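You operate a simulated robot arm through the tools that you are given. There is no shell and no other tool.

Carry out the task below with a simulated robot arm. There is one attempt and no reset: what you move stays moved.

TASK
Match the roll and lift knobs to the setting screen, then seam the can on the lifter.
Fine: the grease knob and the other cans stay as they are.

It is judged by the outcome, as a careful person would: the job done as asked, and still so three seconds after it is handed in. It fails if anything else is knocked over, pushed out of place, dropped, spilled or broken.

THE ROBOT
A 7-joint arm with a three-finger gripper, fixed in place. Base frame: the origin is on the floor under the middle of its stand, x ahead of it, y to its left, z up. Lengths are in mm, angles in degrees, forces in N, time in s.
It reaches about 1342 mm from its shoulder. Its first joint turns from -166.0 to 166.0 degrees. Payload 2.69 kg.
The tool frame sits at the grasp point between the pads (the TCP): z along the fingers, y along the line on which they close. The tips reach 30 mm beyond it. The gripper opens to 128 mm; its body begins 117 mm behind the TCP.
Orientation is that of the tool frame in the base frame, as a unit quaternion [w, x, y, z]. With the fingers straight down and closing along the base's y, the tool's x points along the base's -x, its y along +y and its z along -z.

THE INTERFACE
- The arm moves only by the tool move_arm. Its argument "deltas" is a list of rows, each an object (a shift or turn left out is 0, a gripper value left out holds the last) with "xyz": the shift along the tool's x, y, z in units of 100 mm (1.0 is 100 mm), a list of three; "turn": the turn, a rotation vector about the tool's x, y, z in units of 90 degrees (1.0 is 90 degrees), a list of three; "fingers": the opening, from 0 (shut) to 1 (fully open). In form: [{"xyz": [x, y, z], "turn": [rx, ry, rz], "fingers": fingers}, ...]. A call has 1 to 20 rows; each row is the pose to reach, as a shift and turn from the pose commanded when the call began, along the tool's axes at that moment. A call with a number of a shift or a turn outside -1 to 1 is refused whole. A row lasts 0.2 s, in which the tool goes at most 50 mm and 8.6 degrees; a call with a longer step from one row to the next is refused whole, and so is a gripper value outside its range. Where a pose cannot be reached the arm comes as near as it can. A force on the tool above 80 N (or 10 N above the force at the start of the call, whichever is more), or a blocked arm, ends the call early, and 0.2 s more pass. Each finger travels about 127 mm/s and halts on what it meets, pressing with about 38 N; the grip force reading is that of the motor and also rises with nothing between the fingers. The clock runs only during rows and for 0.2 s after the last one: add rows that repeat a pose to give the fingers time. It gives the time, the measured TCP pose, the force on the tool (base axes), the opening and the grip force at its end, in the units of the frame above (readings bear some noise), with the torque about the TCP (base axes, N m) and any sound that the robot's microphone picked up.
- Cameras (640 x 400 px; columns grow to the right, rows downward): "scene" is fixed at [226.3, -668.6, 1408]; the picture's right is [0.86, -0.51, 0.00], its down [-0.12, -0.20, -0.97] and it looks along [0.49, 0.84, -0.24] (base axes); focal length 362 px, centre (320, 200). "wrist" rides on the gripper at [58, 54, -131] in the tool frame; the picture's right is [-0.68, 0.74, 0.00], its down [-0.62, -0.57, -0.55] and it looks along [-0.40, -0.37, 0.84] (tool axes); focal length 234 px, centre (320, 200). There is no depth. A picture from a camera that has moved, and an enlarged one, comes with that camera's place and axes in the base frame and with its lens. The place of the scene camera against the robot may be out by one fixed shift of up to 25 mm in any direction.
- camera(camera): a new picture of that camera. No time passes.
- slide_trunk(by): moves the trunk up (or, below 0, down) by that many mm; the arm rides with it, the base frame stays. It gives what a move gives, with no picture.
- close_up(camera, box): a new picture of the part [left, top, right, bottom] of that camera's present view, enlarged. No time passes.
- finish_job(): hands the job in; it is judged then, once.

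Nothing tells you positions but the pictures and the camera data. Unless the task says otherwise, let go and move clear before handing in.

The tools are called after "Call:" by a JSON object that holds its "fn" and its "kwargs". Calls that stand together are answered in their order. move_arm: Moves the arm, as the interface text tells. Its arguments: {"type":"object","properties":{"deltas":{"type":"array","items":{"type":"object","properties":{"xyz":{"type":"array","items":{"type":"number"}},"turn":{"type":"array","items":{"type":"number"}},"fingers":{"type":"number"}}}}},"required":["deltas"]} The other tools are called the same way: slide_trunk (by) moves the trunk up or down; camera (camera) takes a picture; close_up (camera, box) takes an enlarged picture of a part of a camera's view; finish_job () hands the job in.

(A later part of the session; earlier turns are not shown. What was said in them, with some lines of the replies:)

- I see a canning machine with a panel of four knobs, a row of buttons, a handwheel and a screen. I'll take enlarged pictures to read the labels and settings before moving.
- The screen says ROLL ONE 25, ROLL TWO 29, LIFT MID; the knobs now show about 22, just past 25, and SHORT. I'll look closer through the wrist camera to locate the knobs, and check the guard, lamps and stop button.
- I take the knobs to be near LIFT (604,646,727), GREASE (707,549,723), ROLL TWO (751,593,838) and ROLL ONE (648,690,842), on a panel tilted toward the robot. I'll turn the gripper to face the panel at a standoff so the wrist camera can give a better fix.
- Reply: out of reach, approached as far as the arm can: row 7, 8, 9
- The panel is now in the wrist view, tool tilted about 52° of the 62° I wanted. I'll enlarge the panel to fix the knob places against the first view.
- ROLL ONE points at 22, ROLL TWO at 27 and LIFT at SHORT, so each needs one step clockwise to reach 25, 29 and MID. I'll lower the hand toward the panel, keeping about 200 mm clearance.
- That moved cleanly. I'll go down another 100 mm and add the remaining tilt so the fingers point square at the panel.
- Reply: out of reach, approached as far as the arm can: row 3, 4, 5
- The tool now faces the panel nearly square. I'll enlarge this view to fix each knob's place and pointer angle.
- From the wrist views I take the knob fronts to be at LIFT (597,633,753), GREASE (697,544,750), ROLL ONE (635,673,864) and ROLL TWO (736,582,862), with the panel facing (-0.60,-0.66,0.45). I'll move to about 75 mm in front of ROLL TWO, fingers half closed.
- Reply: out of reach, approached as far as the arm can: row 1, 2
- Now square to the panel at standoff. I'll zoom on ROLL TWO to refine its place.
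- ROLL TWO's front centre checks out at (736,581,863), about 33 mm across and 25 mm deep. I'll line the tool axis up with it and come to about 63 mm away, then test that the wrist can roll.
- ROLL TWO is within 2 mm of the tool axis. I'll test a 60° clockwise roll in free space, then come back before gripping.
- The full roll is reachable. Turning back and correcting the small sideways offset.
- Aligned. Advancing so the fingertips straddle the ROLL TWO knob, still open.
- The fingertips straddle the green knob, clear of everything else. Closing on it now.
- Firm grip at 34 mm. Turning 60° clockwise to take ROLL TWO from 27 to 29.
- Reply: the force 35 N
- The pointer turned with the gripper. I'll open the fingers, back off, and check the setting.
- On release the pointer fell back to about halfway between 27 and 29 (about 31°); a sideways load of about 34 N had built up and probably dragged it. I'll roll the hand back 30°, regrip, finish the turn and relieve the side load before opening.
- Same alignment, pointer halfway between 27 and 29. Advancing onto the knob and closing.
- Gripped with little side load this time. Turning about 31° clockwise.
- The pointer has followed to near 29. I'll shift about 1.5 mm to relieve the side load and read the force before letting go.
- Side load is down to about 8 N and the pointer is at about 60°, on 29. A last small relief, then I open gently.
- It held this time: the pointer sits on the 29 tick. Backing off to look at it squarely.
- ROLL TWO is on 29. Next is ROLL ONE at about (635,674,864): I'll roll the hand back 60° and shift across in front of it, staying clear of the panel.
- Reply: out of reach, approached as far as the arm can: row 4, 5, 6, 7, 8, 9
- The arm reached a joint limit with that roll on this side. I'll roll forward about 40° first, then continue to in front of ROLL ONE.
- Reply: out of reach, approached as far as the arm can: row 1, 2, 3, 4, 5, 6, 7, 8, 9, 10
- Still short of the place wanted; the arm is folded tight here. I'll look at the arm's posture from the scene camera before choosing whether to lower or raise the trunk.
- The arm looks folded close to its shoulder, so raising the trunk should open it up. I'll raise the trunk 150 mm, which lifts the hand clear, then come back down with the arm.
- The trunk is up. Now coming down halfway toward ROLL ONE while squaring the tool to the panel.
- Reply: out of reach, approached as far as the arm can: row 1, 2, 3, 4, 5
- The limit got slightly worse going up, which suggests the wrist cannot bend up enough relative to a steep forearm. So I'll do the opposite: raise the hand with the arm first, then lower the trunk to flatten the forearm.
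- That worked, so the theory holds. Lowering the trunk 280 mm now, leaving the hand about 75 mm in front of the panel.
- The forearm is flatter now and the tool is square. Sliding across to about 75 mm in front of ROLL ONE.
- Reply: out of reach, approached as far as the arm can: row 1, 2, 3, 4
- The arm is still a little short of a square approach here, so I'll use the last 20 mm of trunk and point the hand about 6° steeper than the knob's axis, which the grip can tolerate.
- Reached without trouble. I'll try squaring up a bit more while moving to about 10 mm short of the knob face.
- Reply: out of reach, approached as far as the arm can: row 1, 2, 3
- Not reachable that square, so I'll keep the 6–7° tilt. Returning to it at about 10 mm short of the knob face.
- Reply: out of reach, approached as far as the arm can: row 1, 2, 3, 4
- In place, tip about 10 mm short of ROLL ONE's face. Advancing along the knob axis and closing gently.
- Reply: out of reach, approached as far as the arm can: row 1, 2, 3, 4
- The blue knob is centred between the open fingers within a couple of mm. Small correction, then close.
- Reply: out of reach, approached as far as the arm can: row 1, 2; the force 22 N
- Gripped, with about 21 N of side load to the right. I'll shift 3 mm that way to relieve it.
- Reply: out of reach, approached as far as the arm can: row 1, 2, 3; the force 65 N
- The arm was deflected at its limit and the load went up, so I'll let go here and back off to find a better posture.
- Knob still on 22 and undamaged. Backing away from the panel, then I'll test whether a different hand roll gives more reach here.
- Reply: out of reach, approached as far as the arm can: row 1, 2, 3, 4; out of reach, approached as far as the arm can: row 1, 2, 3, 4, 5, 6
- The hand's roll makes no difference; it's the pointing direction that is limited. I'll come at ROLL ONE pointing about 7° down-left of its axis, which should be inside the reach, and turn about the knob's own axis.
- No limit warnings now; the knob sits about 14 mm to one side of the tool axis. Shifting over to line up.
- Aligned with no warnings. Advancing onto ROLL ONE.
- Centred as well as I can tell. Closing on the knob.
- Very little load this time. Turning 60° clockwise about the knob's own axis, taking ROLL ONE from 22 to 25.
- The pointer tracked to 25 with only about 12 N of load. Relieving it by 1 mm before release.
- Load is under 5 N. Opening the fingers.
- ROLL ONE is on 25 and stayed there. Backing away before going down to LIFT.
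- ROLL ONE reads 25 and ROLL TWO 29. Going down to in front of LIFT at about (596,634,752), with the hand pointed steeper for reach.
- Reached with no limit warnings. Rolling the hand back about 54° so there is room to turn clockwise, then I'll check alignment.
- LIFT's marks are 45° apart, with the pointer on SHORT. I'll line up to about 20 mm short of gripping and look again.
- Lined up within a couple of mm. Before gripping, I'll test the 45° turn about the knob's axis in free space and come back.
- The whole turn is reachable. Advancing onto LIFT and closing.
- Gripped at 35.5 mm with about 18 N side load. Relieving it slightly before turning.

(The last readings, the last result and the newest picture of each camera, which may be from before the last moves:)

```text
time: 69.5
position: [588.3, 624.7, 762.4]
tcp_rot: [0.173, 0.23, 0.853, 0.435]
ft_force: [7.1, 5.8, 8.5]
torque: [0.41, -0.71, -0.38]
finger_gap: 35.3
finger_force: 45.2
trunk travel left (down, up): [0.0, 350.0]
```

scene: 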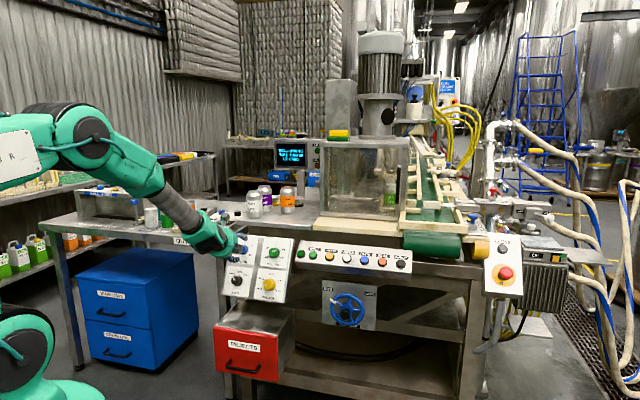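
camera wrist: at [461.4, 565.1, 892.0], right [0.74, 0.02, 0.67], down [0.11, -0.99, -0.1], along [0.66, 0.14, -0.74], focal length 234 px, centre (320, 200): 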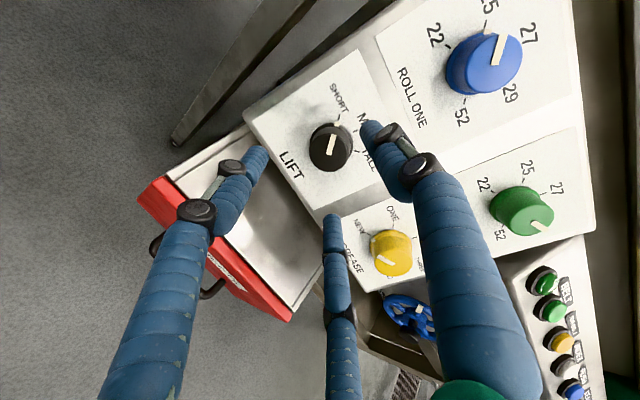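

Down to about 12 N. Turning 45° clockwise about the knob's axis, SHORT to MID, with a touch more relief.

Call:
{"fn": "move_arm", "kwargs": {"deltas": [{"xyz": [-0.0056, 0.0075, 0], "turn": [-0.0086, 0.0102, 0.0823]}, {"xyz": [-0.0088, 0.0036, 0], "turn": [-0.0172, 0.0203, 0.1645]}, {"xyz": [-0.0114, -0.0007, 0], "turn": [-0.0258, 0.0305, 0.2468]}, {"xyz": [-0.0134, -0.0052, 0.001], "turn": [-0.0343, 0.0407, 0.329]}, {"xyz": [-0.0148, -0.01, 0.001], "turn": [-0.0429, 0.0508, 0.4113]}, {"xyz": [-0.0156, -0.0149, 0.002], "turn": [-0.0515, 0.061, 0.4935]}, {"xyz": [-0.0156, -0.0149, 0.002], "turn": [-0.0515, 0.061, 0.4935]}]}}

Call:
{"fn": "close_up", "kwargs": {"camera": "wrist", "box": [240, 100, 420, 240]}}

```text
time: 71.0
position: [589.0, 623.1, 761.0]
tcp_rot: [-0.037, 0.508, 0.694, 0.509]
ft_force: [4.3, -3.8, 1.2]
torque: [-0.31, -0.13, -0.45]
finger_gap: 35.5
finger_force: 44.8
trunk travel left (down, up): [0.0, 350.0]
```

```text
2.86 times, centred on (330, 170) of wrist
camera zoom: at [538.6, 561.4, 893.0], right [0.87, -0.48, 0.11], down [-0.38, -0.8, -0.47], along [0.31, 0.37, -0.88], focal length 669 px, centre (291, 286)
```

zoom: 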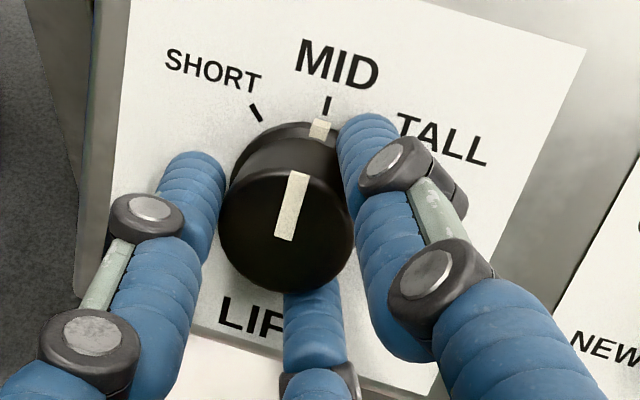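

LIFT's mark lines up with MID, with very little load. Opening the fingers.

Call:
{"fn": "move_arm", "kwargs": {"deltas": [{"fingers": 0.28}, {"fingers": 0.32}, {"fingers": 0.4}, {"fingers": 0.6}, {"fingers": 0.6}]}}

Call:
{"fn": "close_up", "kwargs": {"camera": "wrist", "box": [240, 100, 420, 240]}}

```text
time: 72.2
position: [588.8, 623.2, 761.7]
tcp_rot: [-0.035, 0.508, 0.693, 0.511]
ft_force: [-0.8, -0.2, -0.7]
torque: [0.01, 0.01, 0.01]
finger_gap: 76.9
finger_force: 0.1
trunk travel left (down, up): [0.0, 350.0]
```

```text
2.86 times, centred on (330, 170) of wrist
camera zoom: at [538.6, 561.9, 893.7], right [0.87, -0.48, 0.11], down [-0.38, -0.8, -0.47], along [0.31, 0.37, -0.88], focal length 669 px, centre (291, 286)
```

zoom: 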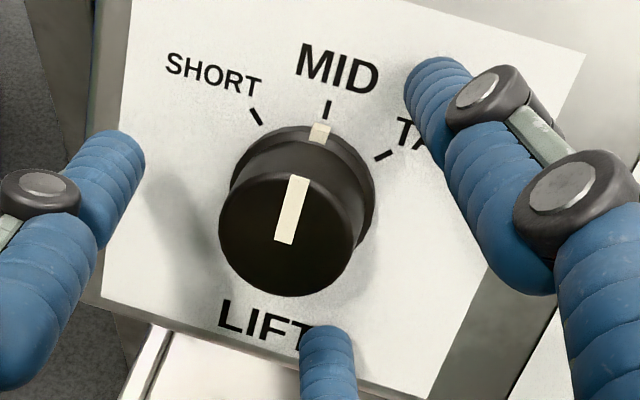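

LIFT is on MID. Backing away, then checking all four knobs and the MATCH lamp.

Call:
{"fn": "move_arm", "kwargs": {"deltas": [{"xyz": [0, 0, -0.2]}, {"xyz": [0, 0, -0.4]}, {"xyz": [0, 0, -0.6]}, {"xyz": [0, 0, -0.6]}]}}

Call:
{"fn": "camera", "kwargs": {"camera": "wrist"}}

Call:
{"fn": "close_up", "kwargs": {"camera": "scene", "box": [260, 130, 340, 180]}}

Call:
{"fn": "close_up", "kwargs": {"camera": "scene", "box": [220, 225, 300, 310]}}

```text
time: 73.2
position: [559.0, 576.8, 789.2]
tcp_rot: [-0.036, 0.507, 0.694, 0.51]
ft_force: [0.2, -0.4, 0.4]
torque: [-0.01, -0.01, 0.03]
finger_gap: 76.7
finger_force: 0.0
trunk travel left (down, up): [0.0, 350.0]
```

```text
taken
camera wrist: at [511.1, 516.2, 921.1], right [0.87, -0.48, 0.11], down [-0.38, -0.8, -0.47], along [0.31, 0.37, -0.88], focal length 234 px, centre (320, 200)
```

wrist: 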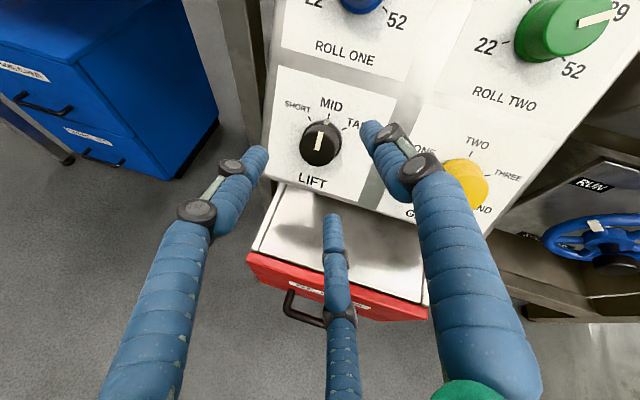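

```text
8.00 times, centred on (300, 155) of scene
camera zoom: at [226.3, -668.6, 1408.0], right [0.86, -0.51, 0.0], down [-0.12, -0.2, -0.97], along [0.49, 0.84, -0.24], focal length 2895 px, centre (480, 560)
```

zoom: 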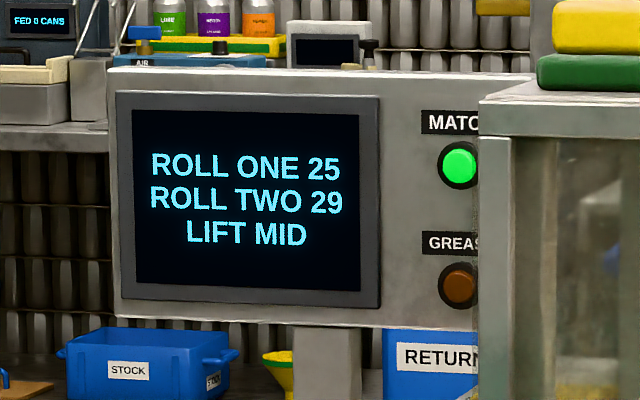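

```text
4.71 times, centred on (260, 268) of scene
camera zoom: at [226.3, -668.6, 1408.0], right [0.86, -0.51, 0.0], down [-0.12, -0.2, -0.97], along [0.49, 0.84, -0.24], focal length 1703 px, centre (602, -118)
```

zoom: 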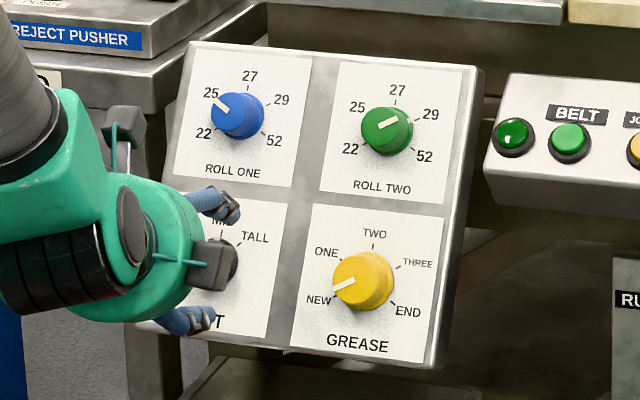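

The MATCH lamp is now lit: ROLL ONE 25, ROLL TWO 29, LIFT MID, and GREASE is still on NEW. Before pressing SEAL I'll check the guard, the can and the roll-gap wheel.

Call:
{"fn": "close_up", "kwargs": {"camera": "scene", "box": [310, 125, 420, 240]}}

Call:
{"fn": "close_up", "kwargs": {"camera": "scene", "box": [370, 140, 420, 225]}}

Call:
{"fn": "close_up", "kwargs": {"camera": "scene", "box": [425, 70, 475, 110]}}

Call:
{"fn": "close_up", "kwargs": {"camera": "scene", "box": [290, 240, 425, 335]}}

Call:
{"fn": "close_up", "kwargs": {"camera": "scene", "box": [480, 225, 530, 300]}}

```text
3.48 times, centred on (365, 182) of scene
camera zoom: at [226.3, -668.6, 1408.0], right [0.86, -0.51, 0.0], down [-0.12, -0.2, -0.97], along [0.49, 0.84, -0.24], focal length 1259 px, centre (164, 261)
```

zoom: 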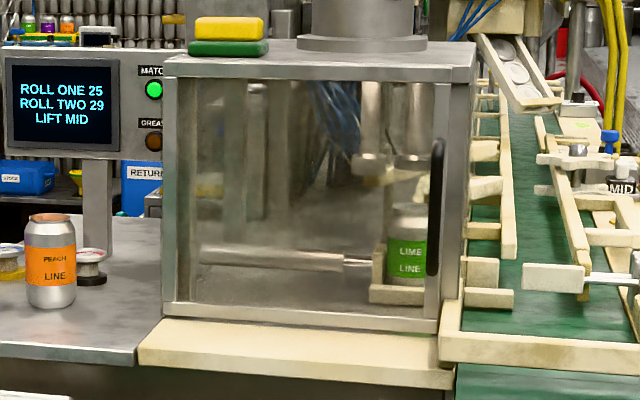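

```text
4.71 times, centred on (395, 182) of scene
camera zoom: at [226.3, -668.6, 1408.0], right [0.86, -0.51, 0.0], down [-0.12, -0.2, -0.97], along [0.49, 0.84, -0.24], focal length 1703 px, centre (-33, 282)
```

zoom: 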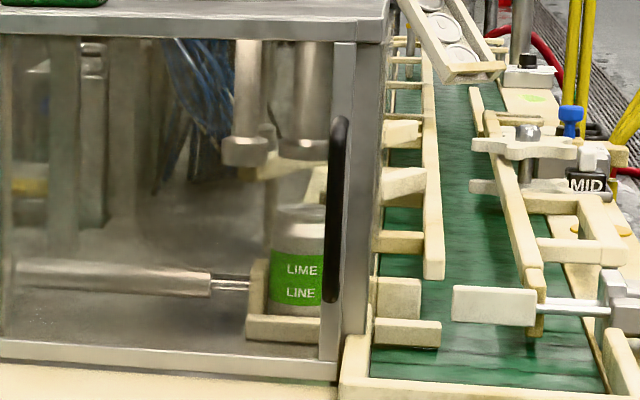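

```text
10.00 times, centred on (450, 90) of scene
camera zoom: at [226.3, -668.6, 1408.0], right [0.86, -0.51, 0.0], down [-0.12, -0.2, -0.97], along [0.49, 0.84, -0.24], focal length 3619 px, centre (-980, 1300)
```

zoom: 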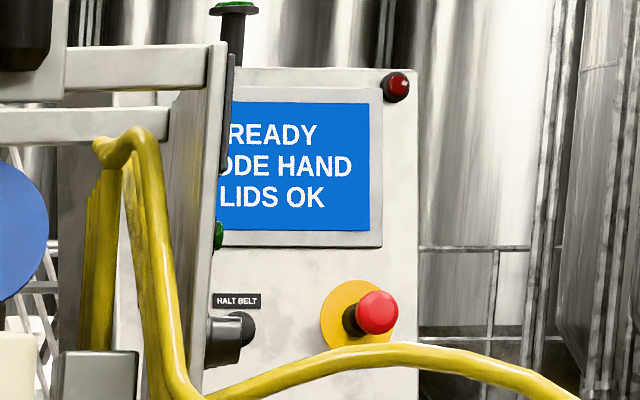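

```text
4.21 times, centred on (358, 288) of scene
camera zoom: at [226.3, -668.6, 1408.0], right [0.86, -0.51, 0.0], down [-0.12, -0.2, -0.97], along [0.49, 0.84, -0.24], focal length 1524 px, centre (162, -168)
```

zoom: 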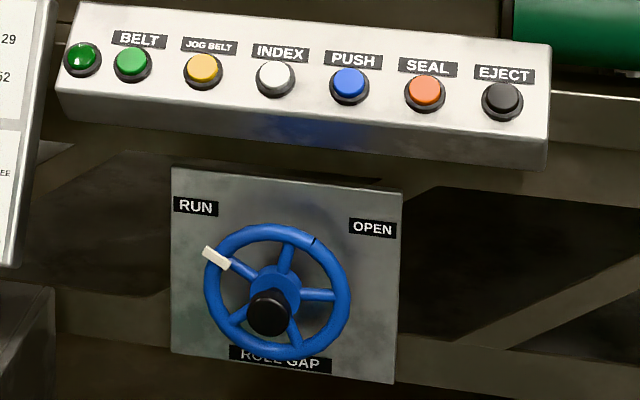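

```text
5.33 times, centred on (505, 262) of scene
camera zoom: at [226.3, -668.6, 1408.0], right [0.86, -0.51, 0.0], down [-0.12, -0.2, -0.97], along [0.49, 0.84, -0.24], focal length 1930 px, centre (-667, -133)
```

zoom: 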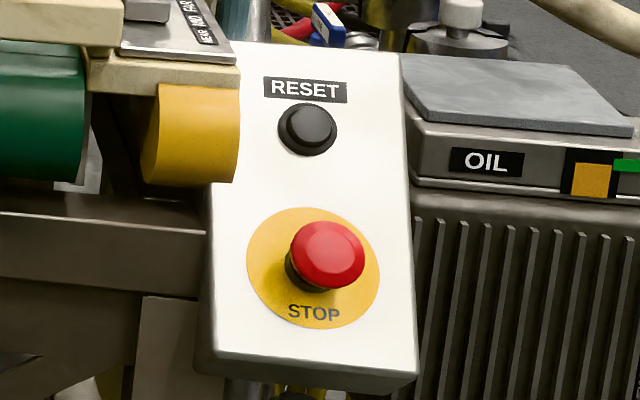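

Guard door looks closed, wheel is on RUN, panel says READY / LIDS OK and MATCH is lit, so SEAL should run the seamer. I take SEAL to be near (1050,293,859); first I lift the hand clear of the knob panel.

Call:
{"fn": "move_arm", "kwargs": {"deltas": [{"xyz": [0.03, 0.227, -0.22]}, {"xyz": [0.06, 0.45, -0.44]}, {"xyz": [0.095, 0.68, -0.66]}, {"xyz": [0.127, 0.907, -0.878]}, {"xyz": [0.127, 0.907, -0.878]}]}}

Call:
{"fn": "move_arm", "kwargs": {"deltas": [{"xyz": [0, 0, 0], "turn": [0.0166, -0.0553, 0], "fingers": 0.3}, {"xyz": [0, 0, 0], "turn": [0.0332, -0.1107, 0], "fingers": 0.2}, {"xyz": [0, 0, 0], "turn": [0.0498, -0.166, 0], "fingers": 0.1}, {"xyz": [0, 0, 0], "turn": [0.0664, -0.2213, 0], "fingers": 0}, {"xyz": [0, 0, 0], "turn": [0.0664, -0.2213, 0], "fingers": 0}]}}

Call:
{"fn": "camera", "kwargs": {"camera": "wrist"}}

```text
time: 74.5
position: [578.4, 518.1, 899.5]
tcp_rot: [-0.035, 0.507, 0.693, 0.511]
ft_force: [0.5, -0.4, 0.1]
torque: [0.0, -0.01, -0.05]
finger_gap: 77.0
finger_force: 0.1
trunk travel left (down, up): [0.0, 350.0]
```

```text
time: 75.7
position: [578.7, 517.9, 899.3]
tcp_rot: [0.058, 0.585, 0.714, 0.379]
ft_force: [-0.5, 0.7, 0.4]
torque: [-0.02, 0.04, 0.01]
finger_gap: 2.3
finger_force: 31.4
trunk travel left (down, up): [0.0, 350.0]
```

```text
taken
camera wrist: at [535.5, 508.9, 1046.5], right [0.79, -0.58, 0.21], down [-0.55, -0.82, -0.18], along [0.27, 0.03, -0.96], focal length 234 px, centre (320, 200)
```

wrist: 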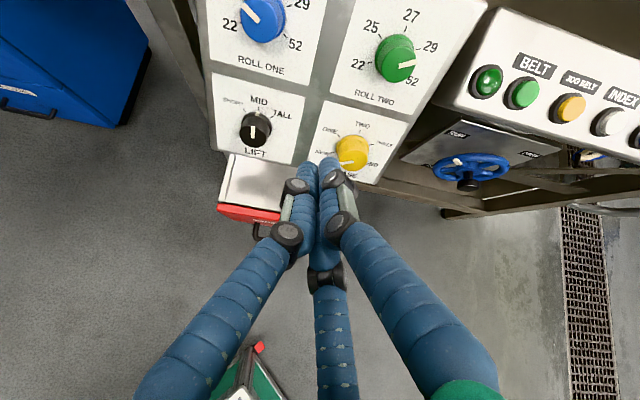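

Fingers are closed into a point, all knobs still as set. Moving right toward the button row, well in front of it.

Call:
{"fn": "move_arm", "kwargs": {"deltas": [{"xyz": [-0.25, 0.2375, 0.014]}, {"xyz": [-0.5, 0.475, 0.028]}, {"xyz": [-0.75, 0.7125, 0.042]}, {"xyz": [-0.995, 0.95, 0.057]}, {"xyz": [-0.995, 0.95, 0.057]}]}}

Call:
{"fn": "move_arm", "kwargs": {"deltas": [{"xyz": [-0.25, 0.2375, 0.014]}, {"xyz": [-0.5, 0.475, 0.028]}, {"xyz": [-0.75, 0.7125, 0.042]}, {"xyz": [-0.995, 0.95, 0.057]}, {"xyz": [-0.995, 0.95, 0.057]}]}}

Call:
{"fn": "camera", "kwargs": {"camera": "wrist"}}

Call:
{"fn": "camera", "kwargs": {"camera": "scene"}}

```text
time: 76.8
position: [691.0, 436.3, 918.2]
tcp_rot: [0.059, 0.587, 0.713, 0.378]
ft_force: [0.4, 0.4, 0.4]
torque: [0.02, 0.0, 0.01]
finger_gap: 2.1
finger_force: 31.1
trunk travel left (down, up): [0.0, 350.0]
```

```text
time: 78.0
position: [800.3, 355.8, 935.7]
tcp_rot: [0.058, 0.586, 0.714, 0.379]
ft_force: [0.4, -0.3, -0.2]
torque: [0.01, 0.01, 0.04]
finger_gap: 1.8
finger_force: 31.3
trunk travel left (down, up): [0.0, 350.0]
```

```text
taken
camera wrist: at [755.2, 345.7, 1083.1], right [0.79, -0.58, 0.21], down [-0.55, -0.82, -0.18], along [0.27, 0.03, -0.96], focal length 234 px, centre (320, 200)
```

wrist: 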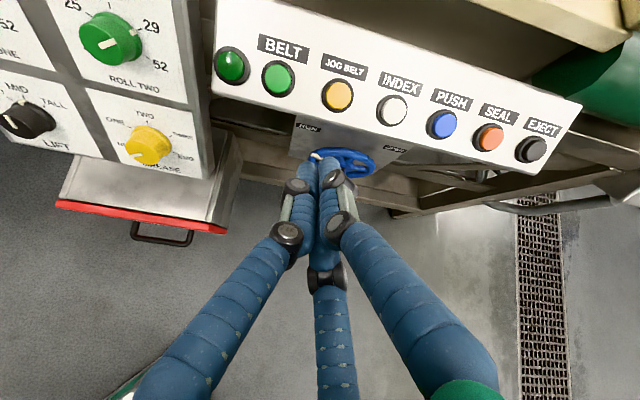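

```text
taken
```

scene: 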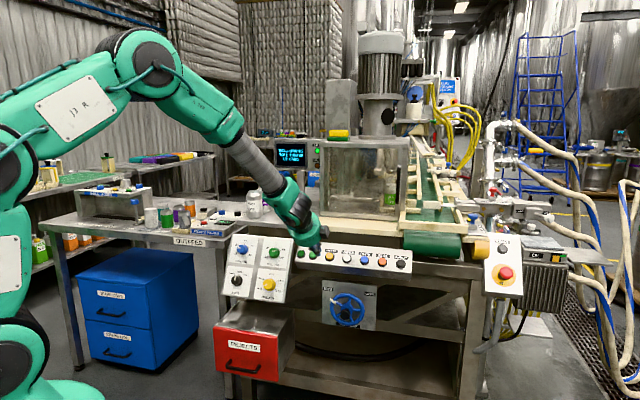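

Good view of the buttons; SEAL is at about (1054,297,855), between PUSH and EJECT at 68 mm spacing. I'll zoom to work out how the button face is tilted and recheck the guard.

Call:
{"fn": "close_up", "kwargs": {"camera": "wrist", "box": [400, 60, 600, 185]}}

Call:
{"fn": "close_up", "kwargs": {"camera": "scene", "box": [370, 245, 420, 280]}}

```text
3.20 times, centred on (500, 122) of wrist
camera zoom: at [755.2, 345.7, 1083.1], right [0.79, -0.58, 0.21], down [-0.55, -0.82, -0.18], along [0.27, 0.03, -0.96], focal length 749 px, centre (-256, 448)
```

zoom: 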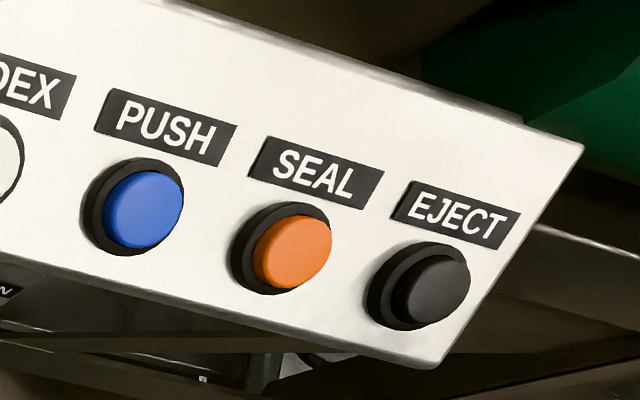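

```text
11.43 times, centred on (395, 262) of scene
camera zoom: at [226.3, -668.6, 1408.0], right [0.86, -0.51, 0.0], down [-0.12, -0.2, -0.97], along [0.49, 0.84, -0.24], focal length 4136 px, centre (-537, -514)
```

zoom: 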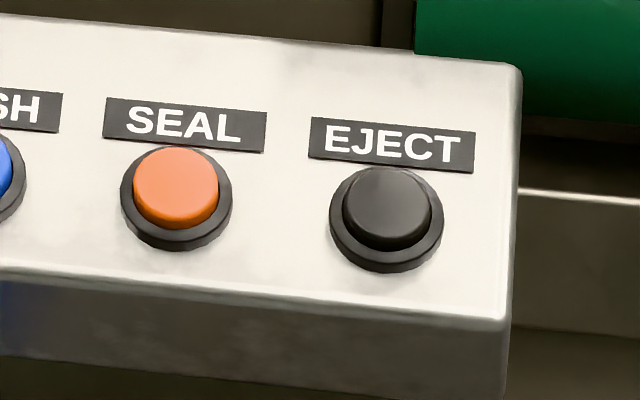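

The button face slopes so its normal points about 53° up. I'll tilt the hand to match and move over toward SEAL, stopping about 40 mm above it.

Call:
{"fn": "move_arm", "kwargs": {"deltas": [{"xyz": [-0.195, 0.2, 0.1], "turn": [0.0222, -0.006, 0], "fingers": 0}, {"xyz": [-0.39, 0.4, 0.2], "turn": [0.0445, -0.012, 0], "fingers": 0}, {"xyz": [-0.585, 0.6, 0.3], "turn": [0.0667, -0.018, 0], "fingers": 0}, {"xyz": [-0.78, 0.8, 0.4], "turn": [0.0889, -0.024, 0], "fingers": 0}, {"xyz": [-0.78, 0.8, 0.4], "turn": [0.0889, -0.024, 0], "fingers": 0}]}}

Call:
{"fn": "camera", "kwargs": {"camera": "wrist"}}

```text
time: 79.2
position: [908.1, 306.6, 929.0]
tcp_rot: [0.031, 0.595, 0.738, 0.316]
ft_force: [-0.6, 0.7, -0.6]
torque: [0.03, 0.0, 0.0]
finger_gap: 2.2
finger_force: 31.6
trunk travel left (down, up): [0.0, 350.0]
```

```text
taken
camera wrist: at [882.0, 307.0, 1080.0], right [0.83, -0.54, 0.15], down [-0.54, -0.84, -0.05], along [0.15, -0.04, -0.99], focal length 234 px, centre (320, 200)
```

wrist: 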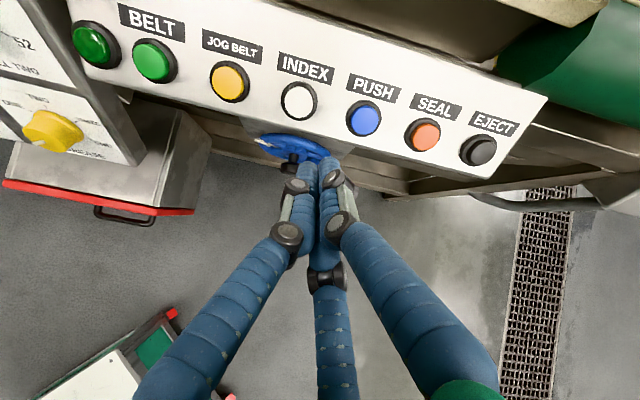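

Tool is square to the button face. Moving the rest of the way to above SEAL.

Call:
{"fn": "move_arm", "kwargs": {"deltas": [{"xyz": [-0.18, 0.207, 0.1]}, {"xyz": [-0.36, 0.415, 0.2]}, {"xyz": [-0.54, 0.62, 0.3]}, {"xyz": [-0.72, 0.83, 0.4]}, {"xyz": [-0.72, 0.83, 0.4]}]}}

Call:
{"fn": "camera", "kwargs": {"camera": "wrist"}}

Call:
{"fn": "close_up", "kwargs": {"camera": "wrist", "box": [240, 80, 420, 220]}}

Call:
{"fn": "close_up", "kwargs": {"camera": "scene", "box": [330, 200, 450, 290]}}

```text
time: 80.5
position: [1016.1, 265.7, 914.3]
tcp_rot: [0.031, 0.595, 0.738, 0.316]
ft_force: [-0.7, -0.4, -0.4]
torque: [0.02, -0.05, 0.0]
finger_gap: 2.2
finger_force: 31.6
trunk travel left (down, up): [0.0, 350.0]
```

```text
taken
camera wrist: at [990.7, 265.8, 1065.1], right [0.83, -0.54, 0.15], down [-0.54, -0.84, -0.05], along [0.15, -0.04, -0.99], focal length 234 px, centre (320, 200)
```

wrist: 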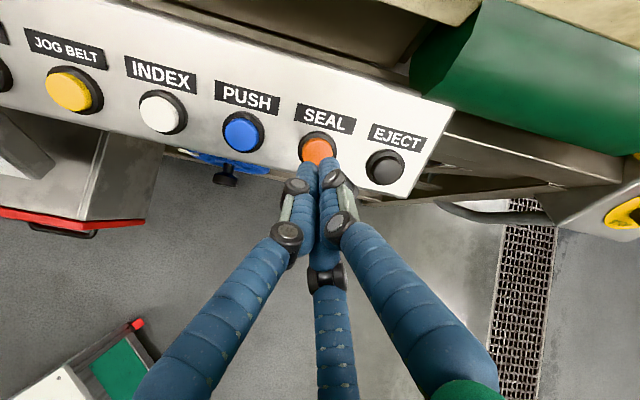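

```text
2.86 times, centred on (330, 150) of wrist
camera zoom: at [990.7, 265.8, 1065.1], right [0.83, -0.54, 0.15], down [-0.54, -0.84, -0.05], along [0.15, -0.04, -0.99], focal length 669 px, centre (291, 343)
```

zoom: 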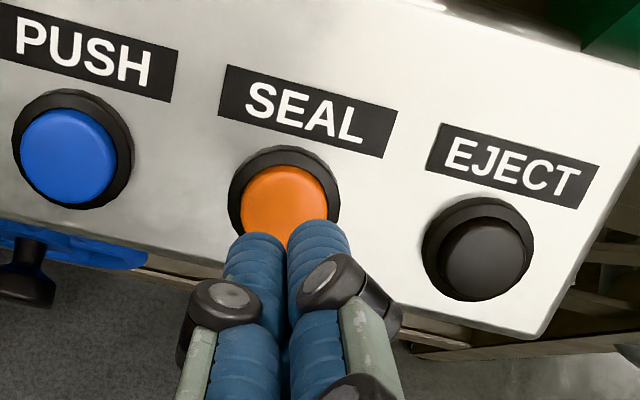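

```text
4.44 times, centred on (390, 245) of scene
camera zoom: at [226.3, -668.6, 1408.0], right [0.86, -0.51, 0.0], down [-0.12, -0.2, -0.97], along [0.49, 0.84, -0.24], focal length 1608 px, centre (9, 0)
```

zoom: 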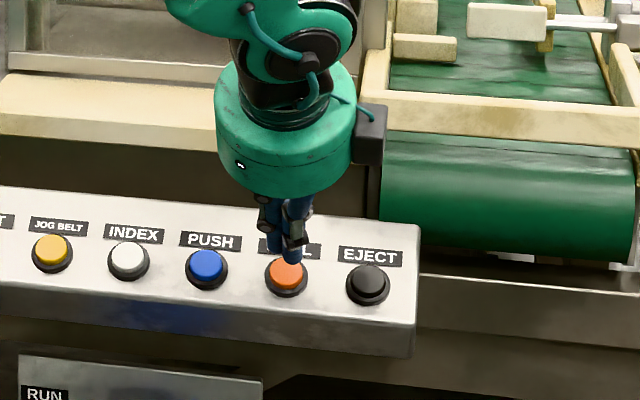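

The fingertips are lined up over SEAL, about 40 mm away. Advancing most of the way and checking.

Call:
{"fn": "move_arm", "kwargs": {"deltas": [{"xyz": [0, 0, 0.12]}, {"xyz": [0, 0, 0.22]}, {"xyz": [0, 0, 0.3]}, {"xyz": [0, 0, 0.3]}]}}

Call:
{"fn": "close_up", "kwargs": {"camera": "wrist", "box": [240, 100, 420, 240]}}

Call:
{"fn": "close_up", "kwargs": {"camera": "scene", "box": [360, 230, 430, 290]}}

```text
time: 81.5
position: [1030.6, 277.1, 892.6]
tcp_rot: [0.031, 0.595, 0.738, 0.316]
ft_force: [0.1, 0.6, -0.2]
torque: [0.0, -0.02, -0.03]
finger_gap: 2.1
finger_force: 30.8
trunk travel left (down, up): [0.0, 350.0]
```

```text
2.86 times, centred on (330, 170) of wrist
camera zoom: at [1003.9, 279.0, 1042.9], right [0.83, -0.54, 0.15], down [-0.54, -0.84, -0.05], along [0.15, -0.04, -0.99], focal length 669 px, centre (291, 286)
```

zoom: 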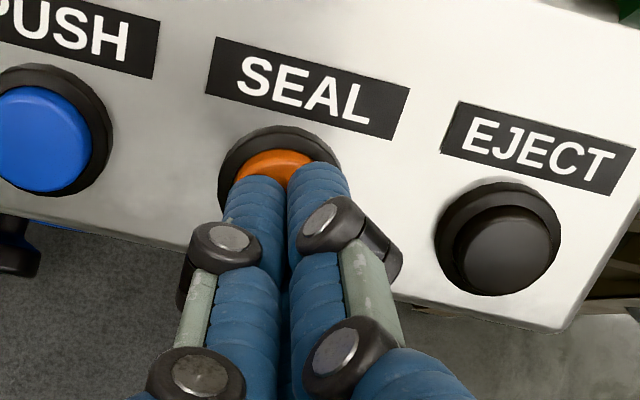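

```text
6.67 times, centred on (395, 260) of scene
camera zoom: at [226.3, -668.6, 1408.0], right [0.86, -0.51, 0.0], down [-0.12, -0.2, -0.97], along [0.49, 0.84, -0.24], focal length 2413 px, centre (-180, -200)
```

zoom: 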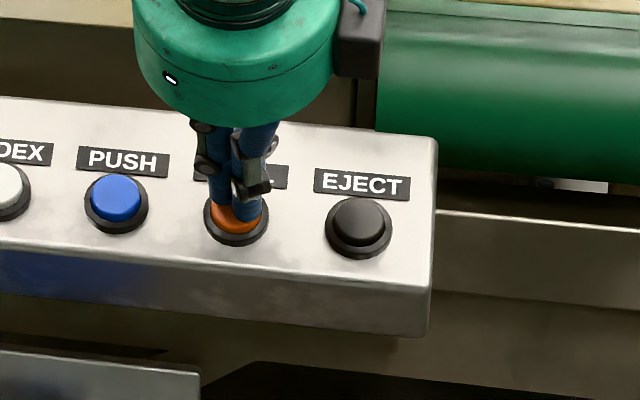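

Still centred, with tips just above the button. Pressing slowly.

Call:
{"fn": "move_arm", "kwargs": {"deltas": [{"xyz": [0, 0, 0.03]}, {"xyz": [0, 0, 0.06]}, {"xyz": [0, 0, 0.09]}, {"xyz": [0, 0, 0.12]}, {"xyz": [0, 0, 0.14]}, {"xyz": [0, 0, 0.14]}]}}

Call:
{"fn": "close_up", "kwargs": {"camera": "wrist", "box": [240, 100, 420, 240]}}

Call:
{"fn": "close_up", "kwargs": {"camera": "scene", "box": [310, 120, 430, 290]}}

```text
time: 82.8
position: [1034.6, 283.3, 881.9]
tcp_rot: [0.031, 0.595, 0.738, 0.317]
ft_force: [-8.1, -8.7, 10.7]
torque: [-0.07, 0.06, 0.02]
finger_gap: 6.0
finger_force: 31.1
trunk travel left (down, up): [0.0, 350.0]
heard: click
```

```text
2.86 times, centred on (330, 170) of wrist
camera zoom: at [1007.8, 284.6, 1032.1], right [0.83, -0.54, 0.15], down [-0.54, -0.84, -0.05], along [0.15, -0.04, -0.99], focal length 669 px, centre (291, 286)
```

zoom: 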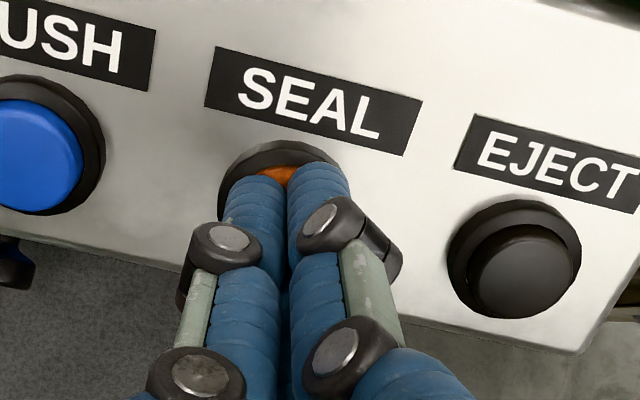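

```text
2.35 times, centred on (370, 205) of scene
camera zoom: at [226.3, -668.6, 1408.0], right [0.86, -0.51, 0.0], down [-0.12, -0.2, -0.97], along [0.49, 0.84, -0.24], focal length 852 px, centre (202, 188)
```

zoom: 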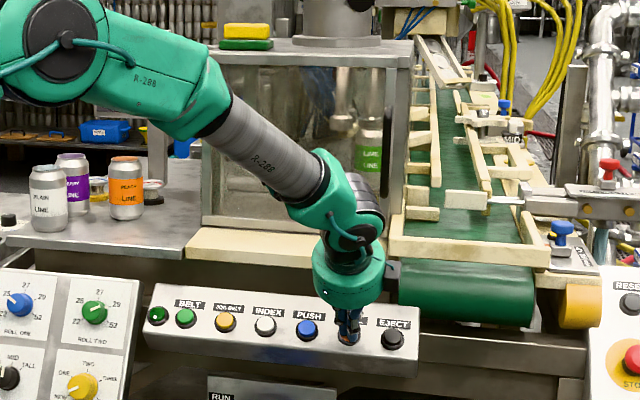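

A click was heard and the can has risen off its place, so the seaming cycle has started. I'll ease off the button and watch.

Call:
{"fn": "move_arm", "kwargs": {"deltas": [{"xyz": [0, 0, -0.1]}, {"xyz": [0, 0, -0.2]}, {"xyz": [0, 0, -0.3]}, {"xyz": [0, 0, -0.3]}]}}

Call:
{"fn": "close_up", "kwargs": {"camera": "scene", "box": [310, 120, 430, 240]}}

Call:
{"fn": "close_up", "kwargs": {"camera": "scene", "box": [360, 140, 420, 225]}}

```text
time: 83.8
position: [1021.2, 272.6, 903.9]
tcp_rot: [0.031, 0.595, 0.738, 0.316]
ft_force: [-0.3, -0.2, -0.1]
torque: [0.0, 0.0, -0.01]
finger_gap: 2.0
finger_force: 31.4
trunk travel left (down, up): [0.0, 350.0]
```

```text
3.33 times, centred on (370, 180) of scene
camera zoom: at [226.3, -668.6, 1408.0], right [0.86, -0.51, 0.0], down [-0.12, -0.2, -0.97], along [0.49, 0.84, -0.24], focal length 1206 px, centre (153, 267)
```

zoom: 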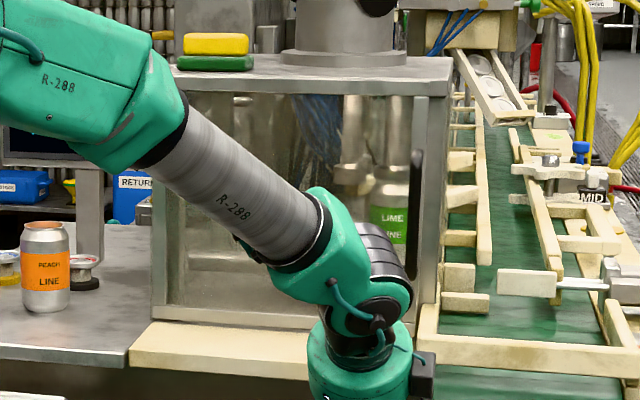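

```text
4.71 times, centred on (390, 182) of scene
camera zoom: at [226.3, -668.6, 1408.0], right [0.86, -0.51, 0.0], down [-0.12, -0.2, -0.97], along [0.49, 0.84, -0.24], focal length 1703 px, centre (-9, 282)
```

zoom: 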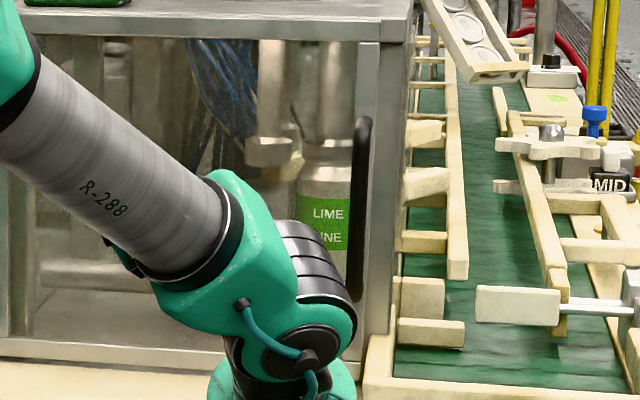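

The can is up against the seaming chuck. Backing the hand away a bit more and letting the cycle run.

Call:
{"fn": "move_arm", "kwargs": {"deltas": [{"xyz": [0, 0, -0.2]}, {"xyz": [0, 0, -0.4]}, {"xyz": [0, 0, -0.6]}, {"xyz": [0, 0, -0.6]}, {"xyz": [0, 0, -0.6]}, {"xyz": [0, 0, -0.6]}, {"xyz": [0, 0, -0.6]}, {"xyz": [0, 0, -0.6]}, {"xyz": [0, 0, -0.6]}, {"xyz": [0, 0, -0.6]}]}}

Call:
{"fn": "close_up", "kwargs": {"camera": "scene", "box": [310, 120, 430, 240]}}

```text
time: 86.0
position: [996.5, 245.7, 950.6]
tcp_rot: [0.031, 0.595, 0.738, 0.317]
ft_force: [0.5, 0.3, -0.3]
torque: [0.02, 0.0, -0.02]
finger_gap: 1.9
finger_force: 31.6
trunk travel left (down, up): [0.0, 350.0]
```

```text
3.33 times, centred on (370, 180) of scene
camera zoom: at [226.3, -668.6, 1408.0], right [0.86, -0.51, 0.0], down [-0.12, -0.2, -0.97], along [0.49, 0.84, -0.24], focal length 1206 px, centre (153, 267)
```

zoom: 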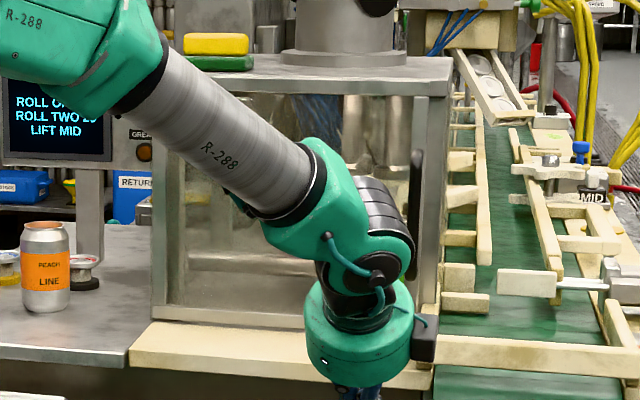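

My arm blocks the camera's view of the can. Moving it back to the left, clear of the machine, to see the result.

Call:
{"fn": "move_arm", "kwargs": {"deltas": [{"xyz": [0.225, -0.225, -0.05]}, {"xyz": [0.45, -0.45, -0.1]}, {"xyz": [0.675, -0.675, -0.2]}, {"xyz": [0.9, -0.9, -0.3]}, {"xyz": [0.9, -0.9, -0.3]}]}}

Call:
{"fn": "move_arm", "kwargs": {"deltas": [{"xyz": [0.225, -0.225, -0.1]}, {"xyz": [0.45, -0.45, -0.2]}, {"xyz": [0.675, -0.675, -0.3]}, {"xyz": [0.9, -0.9, -0.4]}, {"xyz": [0.9, -0.9, -0.4]}]}}

Call:
{"fn": "camera", "kwargs": {"camera": "scene"}}

Call:
{"fn": "close_up", "kwargs": {"camera": "scene", "box": [360, 140, 420, 225]}}

Call:
{"fn": "close_up", "kwargs": {"camera": "scene", "box": [310, 120, 430, 240]}}

```text
time: 87.2
position: [879.5, 306.0, 960.4]
tcp_rot: [0.032, 0.595, 0.738, 0.317]
ft_force: [0.4, 0.5, 0.7]
torque: [0.01, 0.03, 0.02]
finger_gap: 2.0
finger_force: 31.4
trunk travel left (down, up): [0.0, 350.0]
```

```text
time: 88.5
position: [758.9, 360.4, 974.4]
tcp_rot: [0.032, 0.595, 0.738, 0.316]
ft_force: [-0.6, 0.8, 0.6]
torque: [-0.03, 0.03, -0.01]
finger_gap: 2.0
finger_force: 31.1
trunk travel left (down, up): [0.0, 350.0]
```

```text
taken
```

scene: 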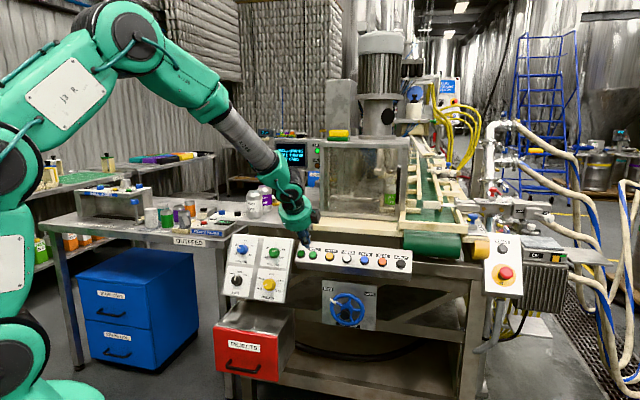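

```text
4.71 times, centred on (390, 182) of scene
camera zoom: at [226.3, -668.6, 1408.0], right [0.86, -0.51, 0.0], down [-0.12, -0.2, -0.97], along [0.49, 0.84, -0.24], focal length 1703 px, centre (-9, 282)
```

zoom: 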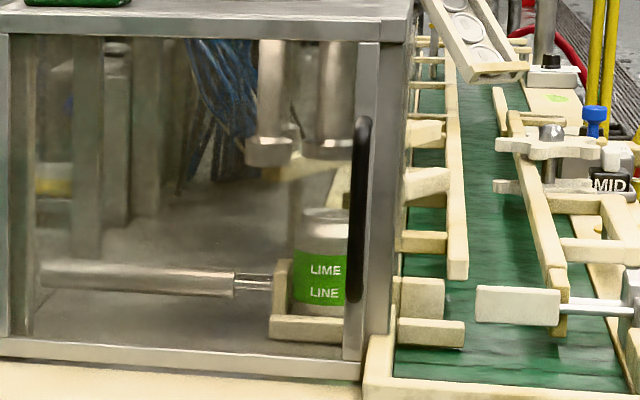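

```text
3.33 times, centred on (370, 180) of scene
camera zoom: at [226.3, -668.6, 1408.0], right [0.86, -0.51, 0.0], down [-0.12, -0.2, -0.97], along [0.49, 0.84, -0.24], focal length 1206 px, centre (153, 267)
```

zoom: 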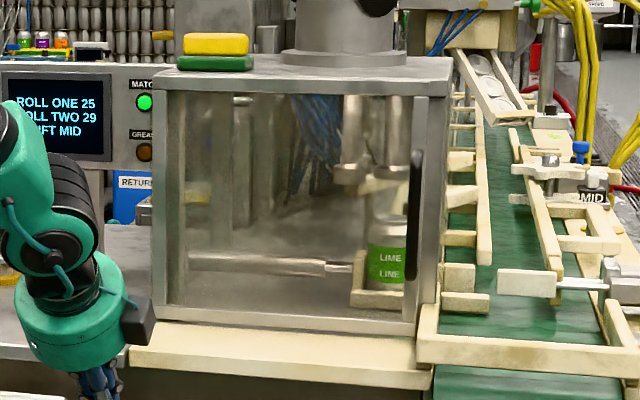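

The can has come back down after the cycle. I'll check closely that it was really seamed and that the displays show no fault.

Call:
{"fn": "close_up", "kwargs": {"camera": "scene", "box": [375, 165, 405, 215]}}

Call:
{"fn": "close_up", "kwargs": {"camera": "scene", "box": [425, 70, 475, 110]}}

Call:
{"fn": "close_up", "kwargs": {"camera": "scene", "box": [260, 130, 340, 180]}}

Call:
{"fn": "close_up", "kwargs": {"camera": "scene", "box": [220, 225, 300, 310]}}

Call:
{"fn": "camera", "kwargs": {"camera": "wrist"}}

```text
8.00 times, centred on (390, 190) of scene
camera zoom: at [226.3, -668.6, 1408.0], right [0.86, -0.51, 0.0], down [-0.12, -0.2, -0.97], along [0.49, 0.84, -0.24], focal length 2895 px, centre (-240, 280)
```

zoom: 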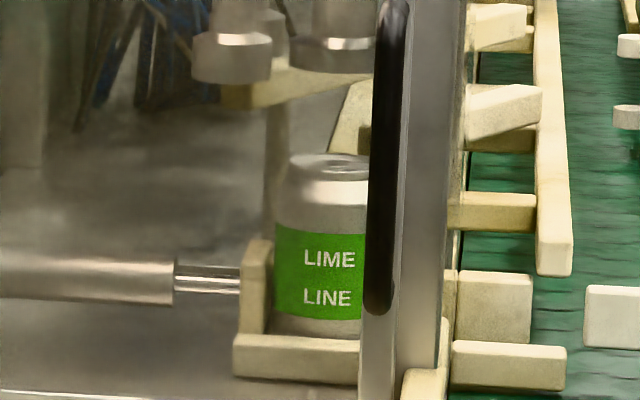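

```text
10.00 times, centred on (450, 90) of scene
camera zoom: at [226.3, -668.6, 1408.0], right [0.86, -0.51, 0.0], down [-0.12, -0.2, -0.97], along [0.49, 0.84, -0.24], focal length 3619 px, centre (-980, 1300)
```

zoom: 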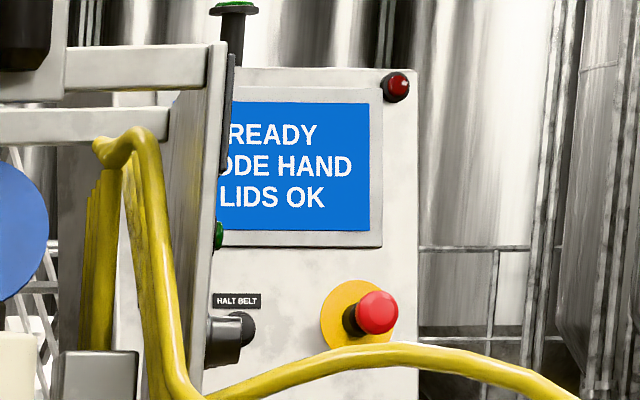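

```text
8.00 times, centred on (300, 155) of scene
camera zoom: at [226.3, -668.6, 1408.0], right [0.86, -0.51, 0.0], down [-0.12, -0.2, -0.97], along [0.49, 0.84, -0.24], focal length 2895 px, centre (480, 560)
```

zoom: 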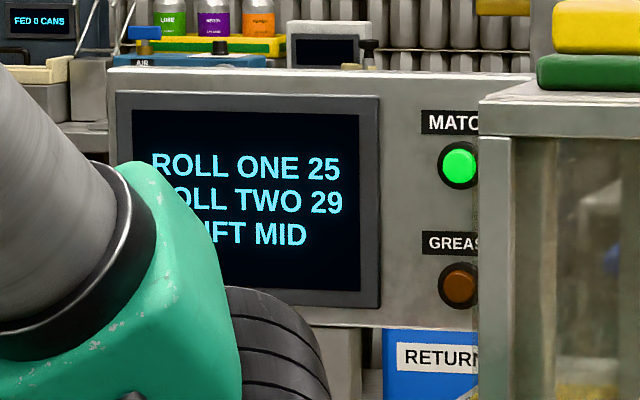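

```text
4.71 times, centred on (260, 268) of scene
camera zoom: at [226.3, -668.6, 1408.0], right [0.86, -0.51, 0.0], down [-0.12, -0.2, -0.97], along [0.49, 0.84, -0.24], focal length 1703 px, centre (602, -118)
```

zoom: 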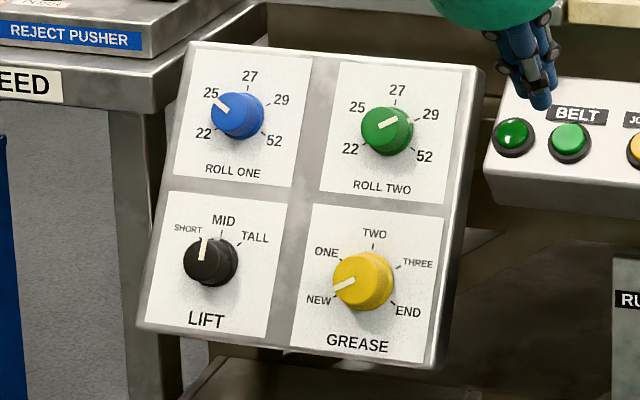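

```text
taken
camera wrist: at [732.4, 360.2, 1126.2], right [0.83, -0.54, 0.15], down [-0.54, -0.84, -0.05], along [0.15, -0.04, -0.99], focal length 234 px, centre (320, 200)
```

wrist: 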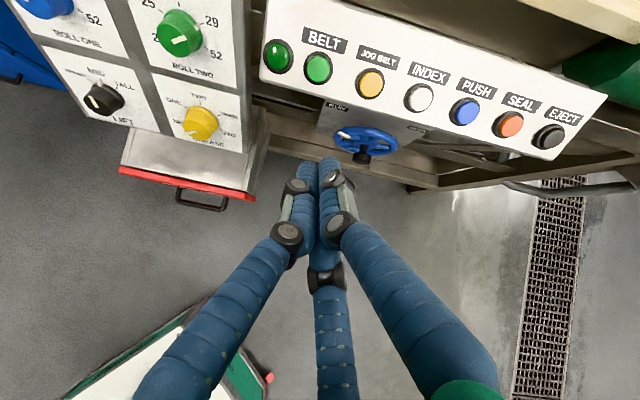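

The cycle ran through: the can rose, was held at the chuck and came down with a rimmed lid, MATCH is still lit and no fault shows. I'll take the same view as before for comparison and wait a little to see nothing changes.

Call:
{"fn": "close_up", "kwargs": {"camera": "scene", "box": [370, 140, 420, 225]}}

Call:
{"fn": "move_arm", "kwargs": {"deltas": [{"xyz": [0.2, -0.2, -0.2]}, {"xyz": [0.4, -0.4, -0.4]}, {"xyz": [0.4, -0.4, -0.4]}, {"xyz": [0.4, -0.4, -0.4]}, {"xyz": [0.4, -0.4, -0.4]}, {"xyz": [0.4, -0.4, -0.4]}, {"xyz": [0.4, -0.4, -0.4]}, {"xyz": [0.4, -0.4, -0.4]}, {"xyz": [0.4, -0.4, -0.4]}, {"xyz": [0.4, -0.4, -0.4]}]}}

Call:
{"fn": "camera", "kwargs": {"camera": "scene"}}

Call:
{"fn": "close_up", "kwargs": {"camera": "scene", "box": [375, 165, 405, 215]}}

```text
4.71 times, centred on (395, 182) of scene
camera zoom: at [226.3, -668.6, 1408.0], right [0.86, -0.51, 0.0], down [-0.12, -0.2, -0.97], along [0.49, 0.84, -0.24], focal length 1703 px, centre (-33, 282)
```

zoom: 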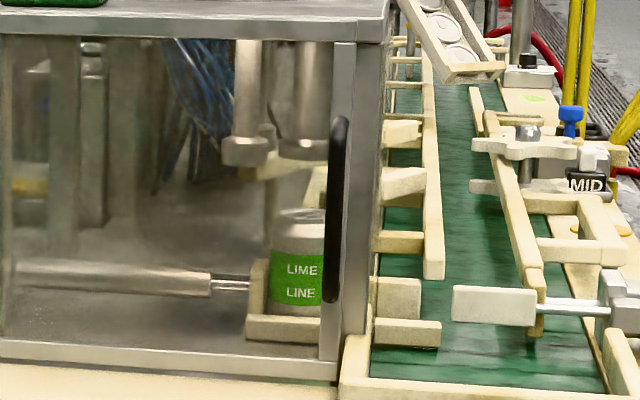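

```text
time: 90.7
position: [699.1, 376.5, 1001.6]
tcp_rot: [0.03, 0.595, 0.738, 0.316]
ft_force: [-0.8, -0.4, -0.3]
torque: [0.02, -0.03, -0.01]
finger_gap: 1.9
finger_force: 32.0
trunk travel left (down, up): [0.0, 350.0]
```

```text
taken
```

scene: 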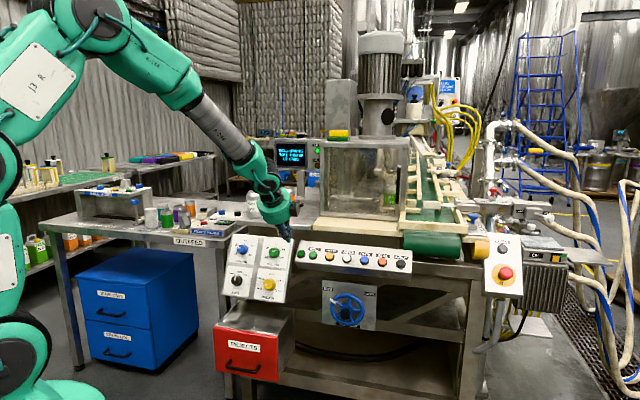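

```text
8.00 times, centred on (390, 190) of scene
camera zoom: at [226.3, -668.6, 1408.0], right [0.86, -0.51, 0.0], down [-0.12, -0.2, -0.97], along [0.49, 0.84, -0.24], focal length 2895 px, centre (-240, 280)
```

zoom: 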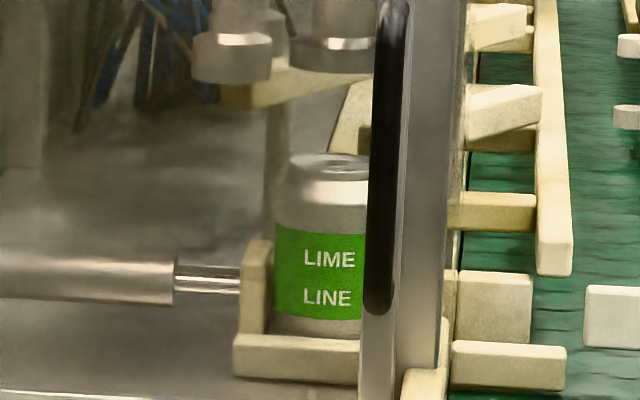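

The can is back on the lifter with its lid on, after a complete cycle. The knobs read ROLL ONE 25, ROLL TWO 29, LIFT MID, with GREASE unchanged on NEW and MATCH lit. The hand is clear and nothing else has moved, so I'm handing in.

Call:
{"fn": "finish_job", "kwargs": {}}

```text
The job is handed in.
```

The roll and lift knobs now match the setting screen, and the can on the lifter has been through a full seaming cycle.

- **Knobs:** ROLL ONE is on 25, ROLL TWO on 29 and LIFT on MID. The MATCH lamp came on once all three were set. GREASE is still on NEW.
- **Seaming:** I pressed SEAL once. The LIME can rose to the seaming head, was held there and came back down onto the lifter. I could only see it through the guard glass. It looked to have a rimmed lid, but I had no closer check of the seam.
- **Everything else:** The displays I could see showed no fault, and nothing was knocked or moved. The hand was clear of the machine when I handed in.

ROLL TWO took two tries because it slipped back partway when I first let go. ROLL ONE also needed regripping, because the arm was at the edge of its reach there.
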